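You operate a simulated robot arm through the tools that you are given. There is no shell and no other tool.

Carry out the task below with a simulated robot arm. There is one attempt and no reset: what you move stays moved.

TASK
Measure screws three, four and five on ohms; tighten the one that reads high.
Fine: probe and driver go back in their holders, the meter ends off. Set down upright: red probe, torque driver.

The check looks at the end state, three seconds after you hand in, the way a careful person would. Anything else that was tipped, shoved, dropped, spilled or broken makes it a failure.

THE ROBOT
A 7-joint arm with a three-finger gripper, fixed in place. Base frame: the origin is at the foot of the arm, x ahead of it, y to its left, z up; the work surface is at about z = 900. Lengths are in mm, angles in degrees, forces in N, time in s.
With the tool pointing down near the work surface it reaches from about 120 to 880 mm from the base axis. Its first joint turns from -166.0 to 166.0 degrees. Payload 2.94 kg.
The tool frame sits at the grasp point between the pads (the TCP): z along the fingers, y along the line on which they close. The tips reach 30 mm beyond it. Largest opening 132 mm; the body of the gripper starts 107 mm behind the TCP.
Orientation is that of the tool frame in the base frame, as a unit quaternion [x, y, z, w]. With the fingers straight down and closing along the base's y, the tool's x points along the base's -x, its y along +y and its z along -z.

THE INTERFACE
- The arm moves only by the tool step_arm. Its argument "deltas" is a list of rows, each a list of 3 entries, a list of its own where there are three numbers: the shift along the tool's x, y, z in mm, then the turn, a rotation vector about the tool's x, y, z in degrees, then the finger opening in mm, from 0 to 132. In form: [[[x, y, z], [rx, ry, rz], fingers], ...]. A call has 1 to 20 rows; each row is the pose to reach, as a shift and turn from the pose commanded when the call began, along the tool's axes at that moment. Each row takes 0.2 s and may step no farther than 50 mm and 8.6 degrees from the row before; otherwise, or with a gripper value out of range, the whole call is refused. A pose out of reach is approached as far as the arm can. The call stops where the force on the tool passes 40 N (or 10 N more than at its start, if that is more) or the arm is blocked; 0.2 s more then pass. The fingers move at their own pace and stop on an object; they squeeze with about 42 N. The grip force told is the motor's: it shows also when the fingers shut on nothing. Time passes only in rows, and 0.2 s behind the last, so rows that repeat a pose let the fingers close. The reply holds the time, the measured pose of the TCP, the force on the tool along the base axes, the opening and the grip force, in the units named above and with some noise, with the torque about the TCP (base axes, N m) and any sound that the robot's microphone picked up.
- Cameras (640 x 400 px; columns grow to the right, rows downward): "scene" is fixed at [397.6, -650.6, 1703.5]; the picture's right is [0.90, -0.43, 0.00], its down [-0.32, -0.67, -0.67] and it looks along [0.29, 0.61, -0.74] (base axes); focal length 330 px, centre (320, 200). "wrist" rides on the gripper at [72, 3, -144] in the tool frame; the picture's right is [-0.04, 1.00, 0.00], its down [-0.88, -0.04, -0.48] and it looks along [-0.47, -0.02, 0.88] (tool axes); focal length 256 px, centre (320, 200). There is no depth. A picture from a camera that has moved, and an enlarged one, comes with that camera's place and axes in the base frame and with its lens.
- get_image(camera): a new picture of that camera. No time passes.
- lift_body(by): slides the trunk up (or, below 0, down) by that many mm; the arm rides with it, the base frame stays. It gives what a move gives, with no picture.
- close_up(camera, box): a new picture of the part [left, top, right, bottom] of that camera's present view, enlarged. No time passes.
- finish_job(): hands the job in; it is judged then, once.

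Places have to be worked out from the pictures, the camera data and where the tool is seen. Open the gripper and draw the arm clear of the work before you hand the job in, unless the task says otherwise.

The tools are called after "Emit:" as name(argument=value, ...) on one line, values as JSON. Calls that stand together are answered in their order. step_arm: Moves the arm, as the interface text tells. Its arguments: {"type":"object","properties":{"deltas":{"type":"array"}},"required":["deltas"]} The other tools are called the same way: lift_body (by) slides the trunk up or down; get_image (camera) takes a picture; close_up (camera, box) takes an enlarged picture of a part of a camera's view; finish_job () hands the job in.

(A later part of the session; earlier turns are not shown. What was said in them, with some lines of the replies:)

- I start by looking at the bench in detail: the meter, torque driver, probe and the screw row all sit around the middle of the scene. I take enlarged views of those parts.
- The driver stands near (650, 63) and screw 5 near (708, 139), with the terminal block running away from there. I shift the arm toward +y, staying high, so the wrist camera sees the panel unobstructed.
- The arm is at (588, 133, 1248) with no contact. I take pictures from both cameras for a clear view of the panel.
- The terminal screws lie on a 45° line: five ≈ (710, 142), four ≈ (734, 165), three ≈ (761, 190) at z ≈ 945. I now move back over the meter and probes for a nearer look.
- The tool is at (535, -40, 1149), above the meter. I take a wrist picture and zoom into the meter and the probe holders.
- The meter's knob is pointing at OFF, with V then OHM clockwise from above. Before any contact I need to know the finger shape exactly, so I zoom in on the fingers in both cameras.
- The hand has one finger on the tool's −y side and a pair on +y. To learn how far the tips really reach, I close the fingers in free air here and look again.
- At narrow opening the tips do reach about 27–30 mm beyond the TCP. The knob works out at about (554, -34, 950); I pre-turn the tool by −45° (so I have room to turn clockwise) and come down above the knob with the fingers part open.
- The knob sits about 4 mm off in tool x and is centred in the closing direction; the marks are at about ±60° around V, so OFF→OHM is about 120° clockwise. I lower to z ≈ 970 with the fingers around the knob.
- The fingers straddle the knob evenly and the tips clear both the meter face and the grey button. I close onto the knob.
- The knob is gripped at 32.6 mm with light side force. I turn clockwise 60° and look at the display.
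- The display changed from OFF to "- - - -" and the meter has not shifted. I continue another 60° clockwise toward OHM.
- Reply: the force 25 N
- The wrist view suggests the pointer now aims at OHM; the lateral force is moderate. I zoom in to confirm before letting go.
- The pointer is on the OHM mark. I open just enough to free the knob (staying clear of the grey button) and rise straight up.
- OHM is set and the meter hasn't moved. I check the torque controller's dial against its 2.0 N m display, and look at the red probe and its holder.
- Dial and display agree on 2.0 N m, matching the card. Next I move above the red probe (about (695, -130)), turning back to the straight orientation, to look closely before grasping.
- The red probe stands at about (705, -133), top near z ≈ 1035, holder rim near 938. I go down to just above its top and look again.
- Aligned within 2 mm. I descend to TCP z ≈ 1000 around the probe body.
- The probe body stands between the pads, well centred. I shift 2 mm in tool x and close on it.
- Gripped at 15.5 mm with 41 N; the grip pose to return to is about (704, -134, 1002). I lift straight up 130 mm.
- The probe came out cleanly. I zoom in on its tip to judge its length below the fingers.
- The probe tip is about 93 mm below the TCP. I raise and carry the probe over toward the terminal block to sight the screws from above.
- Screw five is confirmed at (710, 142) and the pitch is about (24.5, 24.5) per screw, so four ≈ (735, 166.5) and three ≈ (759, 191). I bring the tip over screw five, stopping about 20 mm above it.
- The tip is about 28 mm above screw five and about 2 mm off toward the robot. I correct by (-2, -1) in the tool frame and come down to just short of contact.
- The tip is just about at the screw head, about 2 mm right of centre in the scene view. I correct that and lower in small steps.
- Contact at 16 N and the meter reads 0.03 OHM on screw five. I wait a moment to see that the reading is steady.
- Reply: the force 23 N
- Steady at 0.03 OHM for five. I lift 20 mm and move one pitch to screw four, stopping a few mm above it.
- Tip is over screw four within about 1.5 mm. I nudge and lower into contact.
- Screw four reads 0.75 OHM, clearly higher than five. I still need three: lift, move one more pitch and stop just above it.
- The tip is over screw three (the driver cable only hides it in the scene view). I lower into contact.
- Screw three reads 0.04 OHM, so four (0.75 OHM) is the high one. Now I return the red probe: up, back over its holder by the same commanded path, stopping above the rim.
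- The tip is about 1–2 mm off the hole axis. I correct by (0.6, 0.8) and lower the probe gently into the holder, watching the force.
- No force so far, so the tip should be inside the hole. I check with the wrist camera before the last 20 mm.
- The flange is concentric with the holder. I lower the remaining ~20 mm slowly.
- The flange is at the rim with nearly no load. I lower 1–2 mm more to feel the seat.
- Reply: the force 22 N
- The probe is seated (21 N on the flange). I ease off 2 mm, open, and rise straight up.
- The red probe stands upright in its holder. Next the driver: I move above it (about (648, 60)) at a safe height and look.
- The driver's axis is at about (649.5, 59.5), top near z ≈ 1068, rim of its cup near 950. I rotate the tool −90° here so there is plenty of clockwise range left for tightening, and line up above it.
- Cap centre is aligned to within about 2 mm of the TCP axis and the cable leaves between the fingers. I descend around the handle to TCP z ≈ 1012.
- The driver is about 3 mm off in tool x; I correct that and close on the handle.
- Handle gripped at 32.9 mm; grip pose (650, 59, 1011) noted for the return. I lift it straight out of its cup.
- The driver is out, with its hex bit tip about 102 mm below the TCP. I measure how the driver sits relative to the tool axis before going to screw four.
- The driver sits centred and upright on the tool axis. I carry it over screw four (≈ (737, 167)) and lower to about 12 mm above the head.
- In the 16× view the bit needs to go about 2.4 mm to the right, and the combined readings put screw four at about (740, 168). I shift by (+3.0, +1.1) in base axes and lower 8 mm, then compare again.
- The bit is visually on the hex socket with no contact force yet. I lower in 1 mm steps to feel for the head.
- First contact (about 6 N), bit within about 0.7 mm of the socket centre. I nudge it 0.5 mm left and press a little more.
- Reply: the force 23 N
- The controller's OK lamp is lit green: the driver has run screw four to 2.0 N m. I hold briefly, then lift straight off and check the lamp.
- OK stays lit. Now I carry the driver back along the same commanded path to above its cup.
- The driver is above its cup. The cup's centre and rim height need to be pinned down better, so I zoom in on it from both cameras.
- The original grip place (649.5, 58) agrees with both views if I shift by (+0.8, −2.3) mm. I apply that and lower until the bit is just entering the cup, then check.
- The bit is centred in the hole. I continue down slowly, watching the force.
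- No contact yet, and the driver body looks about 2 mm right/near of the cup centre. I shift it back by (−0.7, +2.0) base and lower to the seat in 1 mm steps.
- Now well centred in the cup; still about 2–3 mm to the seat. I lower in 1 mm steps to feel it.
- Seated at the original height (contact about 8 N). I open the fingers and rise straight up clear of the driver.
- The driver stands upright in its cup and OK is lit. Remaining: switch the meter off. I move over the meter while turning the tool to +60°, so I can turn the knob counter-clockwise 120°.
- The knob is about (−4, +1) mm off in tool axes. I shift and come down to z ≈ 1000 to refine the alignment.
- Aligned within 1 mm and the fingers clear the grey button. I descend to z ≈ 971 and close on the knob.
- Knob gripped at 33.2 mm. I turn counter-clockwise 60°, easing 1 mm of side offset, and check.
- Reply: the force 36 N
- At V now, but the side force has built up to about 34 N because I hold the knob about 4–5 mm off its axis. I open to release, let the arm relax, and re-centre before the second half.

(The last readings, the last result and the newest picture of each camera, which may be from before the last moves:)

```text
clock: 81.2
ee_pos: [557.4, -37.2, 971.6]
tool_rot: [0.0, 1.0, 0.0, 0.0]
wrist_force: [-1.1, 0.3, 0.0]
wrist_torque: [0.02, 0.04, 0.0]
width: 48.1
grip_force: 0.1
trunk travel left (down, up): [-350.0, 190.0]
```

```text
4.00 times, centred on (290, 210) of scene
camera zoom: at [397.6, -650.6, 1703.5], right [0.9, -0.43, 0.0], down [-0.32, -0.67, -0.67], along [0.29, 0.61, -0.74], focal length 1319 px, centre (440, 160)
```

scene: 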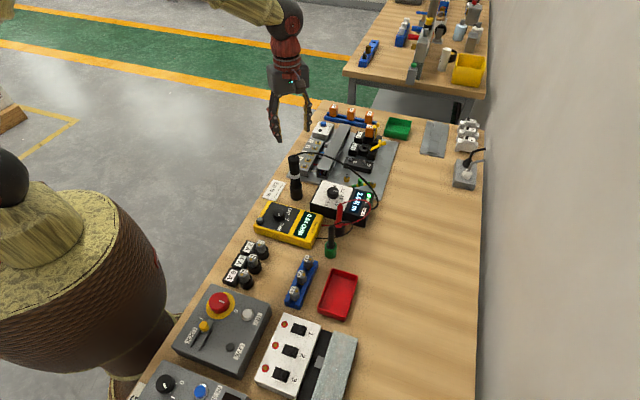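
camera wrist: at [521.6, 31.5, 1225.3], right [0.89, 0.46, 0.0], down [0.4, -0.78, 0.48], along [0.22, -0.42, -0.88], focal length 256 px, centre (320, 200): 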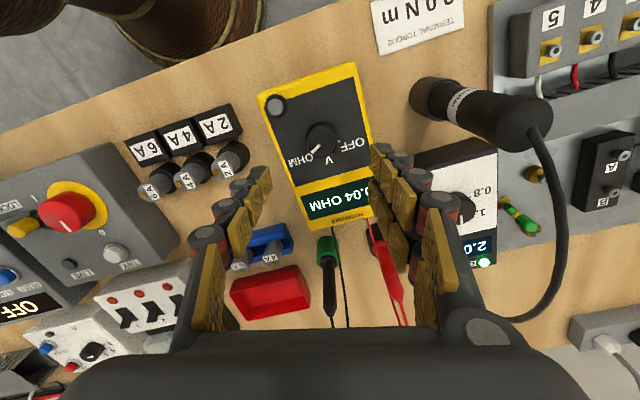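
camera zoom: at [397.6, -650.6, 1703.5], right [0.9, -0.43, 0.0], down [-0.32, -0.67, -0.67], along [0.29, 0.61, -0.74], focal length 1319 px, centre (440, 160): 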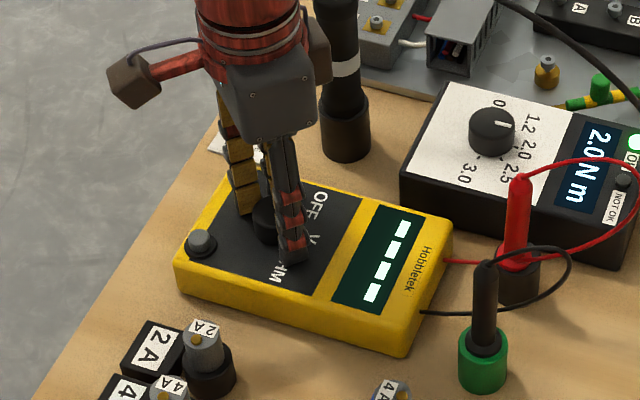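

From the two grips the knob axis works out at (557.3, −34.0). I shift (0.8, 2.9) in tool axes so I'm centred, then close again.

Emit:
step_arm(deltas=[[[0.8, 2.9, 0], [0, 0, 0], 48], [[0.8, 2.9, 0], [0, 0, 0], 48], [[0.8, 2.9, 0], [0, 0, 0], 25], [[0.8, 2.9, 0], [0, 0, 0], 25], [[0.8, 2.9, 0], [0, 0, 0], 25], [[0.8, 2.9, 0], [0, 0, 0], 25]])

Emit:
close_up(camera="wrist", box=[220, 90, 420, 215])

```text
clock: 82.6
ee_pos: [557.7, -33.8, 972.1]
tool_rot: [0.001, 1.0, 0.0, 0.001]
wrist_force: [0.1, 0.2, 0.7]
wrist_torque: [-0.09, 0.05, -0.02]
width: 32.5
grip_force: 44.8
trunk travel left (down, up): [-350.0, 190.0]
```

```text
3.20 times, centred on (320, 152) of wrist
camera zoom: at [485.4, -31.1, 1115.2], right [0.04, 1.0, 0.0], down [0.88, -0.04, 0.48], along [0.48, -0.02, -0.88], focal length 819 px, centre (320, 352)
```

zoom: 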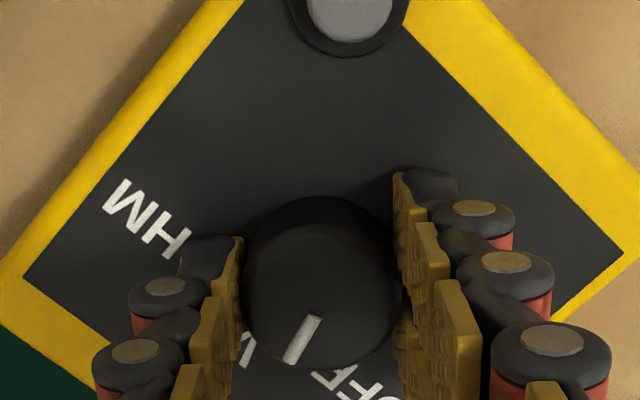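

Now the knob is gripped with no side force. I turn counter-clockwise 60° to OFF.

Emit:
step_arm(deltas=[[[0, 0, 0], [0, 0, -6], 25], [[0, 0, 0], [0, 0, -12], 25], [[0, 0, 0], [0, 0, -18], 25], [[0, 0, 0], [0, 0, -24], 25], [[0, 0, 0], [0, 0, -30], 25], [[0, 0, 0], [0, 0, -36], 25], [[0, 0, 0], [0, 0, -42], 25], [[0, 0, 0], [0, 0, -46], 25], [[0, 0, 0], [0, 0, -46], 25]])

Emit:
close_up(camera="wrist", box=[220, 90, 420, 215])

Emit:
close_up(camera="scene", box=[230, 160, 350, 260])

```text
clock: 84.6
ee_pos: [558.1, -33.5, 972.3]
tool_rot: [-0.391, 0.921, 0.0, 0.0]
wrist_force: [2.0, -2.9, 5.9]
wrist_torque: [-0.07, 0.03, -0.57]
width: 32.4
grip_force: 45.0
trunk travel left (down, up): [-350.0, 190.0]
```

```text
3.20 times, centred on (320, 152) of wrist
camera zoom: at [505.1, -83.8, 1115.1], right [-0.69, 0.72, 0.0], down [0.64, 0.61, 0.48], along [0.35, 0.33, -0.88], focal length 819 px, centre (320, 352)
```

zoom: 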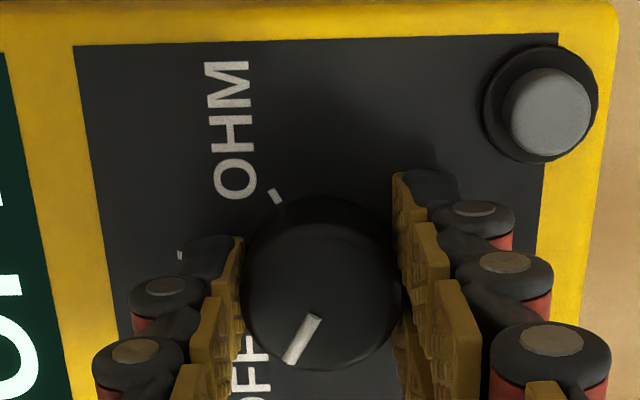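

```text
4.00 times, centred on (290, 210) of scene
camera zoom: at [397.6, -650.6, 1703.5], right [0.9, -0.43, 0.0], down [-0.32, -0.67, -0.67], along [0.29, 0.61, -0.74], focal length 1319 px, centre (440, 160)
```

zoom: 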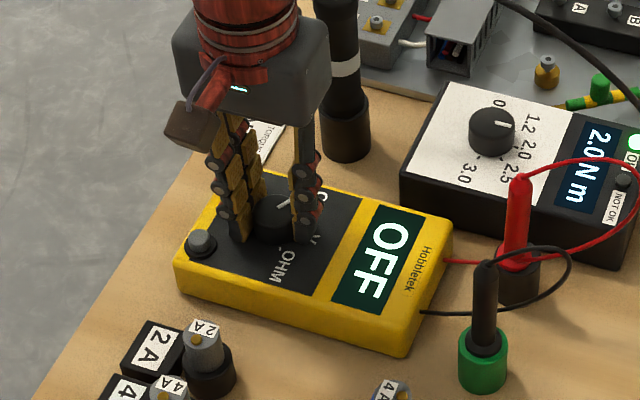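

The display reads OFF and the torque shows the end stop. I open the fingers and rise straight up.

Emit:
step_arm(deltas=[[[0, 0, 0], [0, 0, 0], 45], [[0, 0, 0], [0, 0, 0], 56], [[0, 0, 0], [0, 0, 0], 56], [[0, 0, -15], [0, 0, 0], 56], [[0, 0, -50], [0, 0, 0], 60], [[0, 0, -95], [0, 0, 0], 80], [[0, 0, -140], [0, 0, 0], 100], [[0, 0, -180], [0, 0, 0], 120], [[0, 0, -180], [0, 0, 0], 120]])

Emit:
get_image(camera="wrist")

Emit:
close_up(camera="scene", box=[230, 140, 400, 260])

```text
clock: 86.6
ee_pos: [556.7, -32.7, 1151.1]
tool_rot: [-0.391, 0.92, 0.0, 0.0]
wrist_force: [0.4, 0.9, -0.3]
wrist_torque: [-0.02, 0.03, 0.02]
width: 119.8
grip_force: 0.1
trunk travel left (down, up): [-350.0, 190.0]
```

```text
taken
camera wrist: at [505.2, -82.5, 1294.2], right [-0.69, 0.72, 0.0], down [0.64, 0.61, 0.48], along [0.34, 0.33, -0.88], focal length 256 px, centre (320, 200)
```

wrist: 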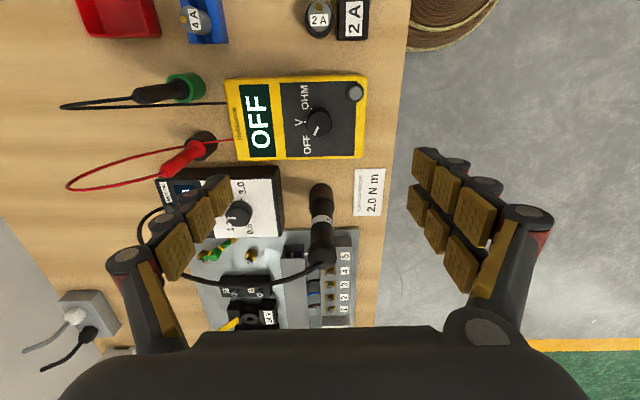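

```text
3.33 times, centred on (315, 200) of scene
camera zoom: at [397.6, -650.6, 1703.5], right [0.9, -0.43, 0.0], down [-0.32, -0.67, -0.67], along [0.29, 0.61, -0.74], focal length 1099 px, centre (337, 200)
```

zoom: 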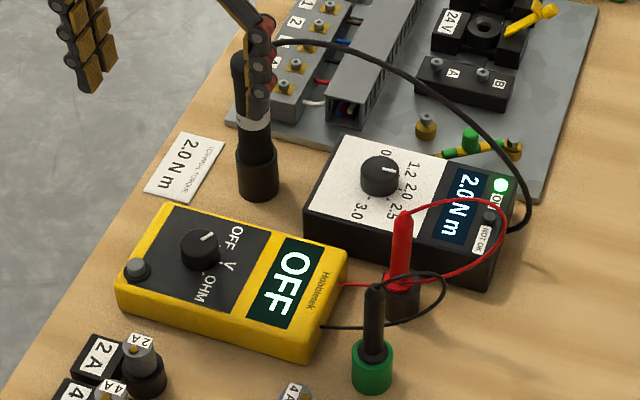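

Meter is OFF, probe and driver are in their holders, OK lamp is lit. I draw the arm up and back, clear of the bench, and take final pictures.

Emit:
step_arm(deltas=[[[0, 0, -40], [0, 0, 0], 120], [[5, 10, -80], [0, 0, 0], 120], [[20, 35, -115], [0, 0, 0], 120], [[35, 65, -150], [0, 0, 0], 120], [[48, 93, -160], [0, 0, 0], 120], [[48, 93, -160], [0, 0, 0], 120]])

Emit:
get_image(camera="scene")

Emit:
close_up(camera="scene", box=[230, 110, 400, 260])

Emit:
close_up(camera="scene", box=[310, 180, 390, 250])

```text
clock: 88.0
ee_pos: [455.2, -8.8, 1310.2]
tool_rot: [-0.391, 0.92, 0.0, 0.0]
wrist_force: [0.5, 0.4, 0.8]
wrist_torque: [0.0, -0.01, -0.01]
width: 119.9
grip_force: 0.0
trunk travel left (down, up): [-350.0, 190.0]
```

```text
taken
```

scene: 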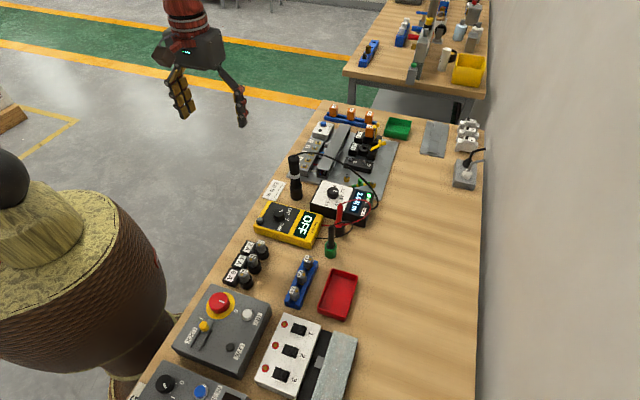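

```text
2.67 times, centred on (315, 185) of scene
camera zoom: at [397.6, -650.6, 1703.5], right [0.9, -0.43, 0.0], down [-0.32, -0.67, -0.67], along [0.29, 0.61, -0.74], focal length 879 px, centre (333, 240)
```

zoom: 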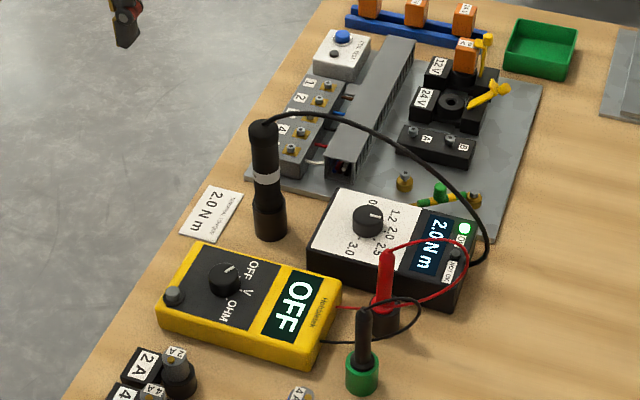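

```text
5.71 times, centred on (350, 215) of scene
camera zoom: at [397.6, -650.6, 1703.5], right [0.9, -0.43, 0.0], down [-0.32, -0.67, -0.67], along [0.29, 0.61, -0.74], focal length 1884 px, centre (149, 114)
```

zoom: 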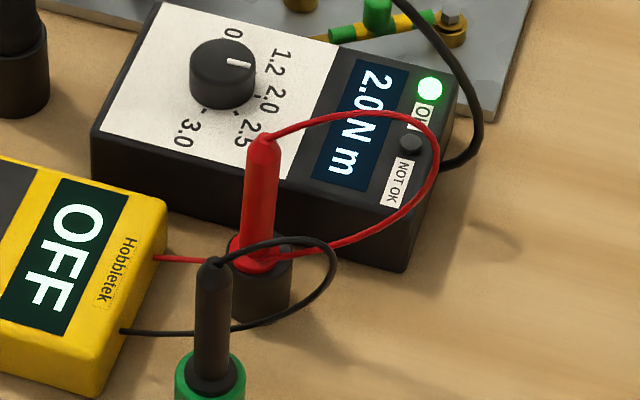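

Everything checks out:
- Screws three and five read 0.04 and 0.03 OHM. Four read 0.75 OHM and has been tightened to 2.0 N m, with the OK lamp lit.
- The red probe and the driver stand upright in their holders.
- The meter shows OFF, the gripper is open and the arm is clear of the bench.

I hand the job in.

Emit:
finish_job()

```text
The job is handed in.
```

Screw four was the high one, so I tightened it to 2.0 N m, the torque on the bench card. The torque controller's OK lamp came on and stayed lit. I did not re-measure screw four after tightening.

| Screw | Reading (OHM) |
|---|---|
| Three | 0.04 |
| Four | 0.75 (before tightening) |
| Five | 0.03 |

The red probe and the torque driver are back upright in their holders, and the meter is off. In the final pictures nothing else on the bench looked moved. The gripper is open and the arm is clear of the bench. The job is handed in.
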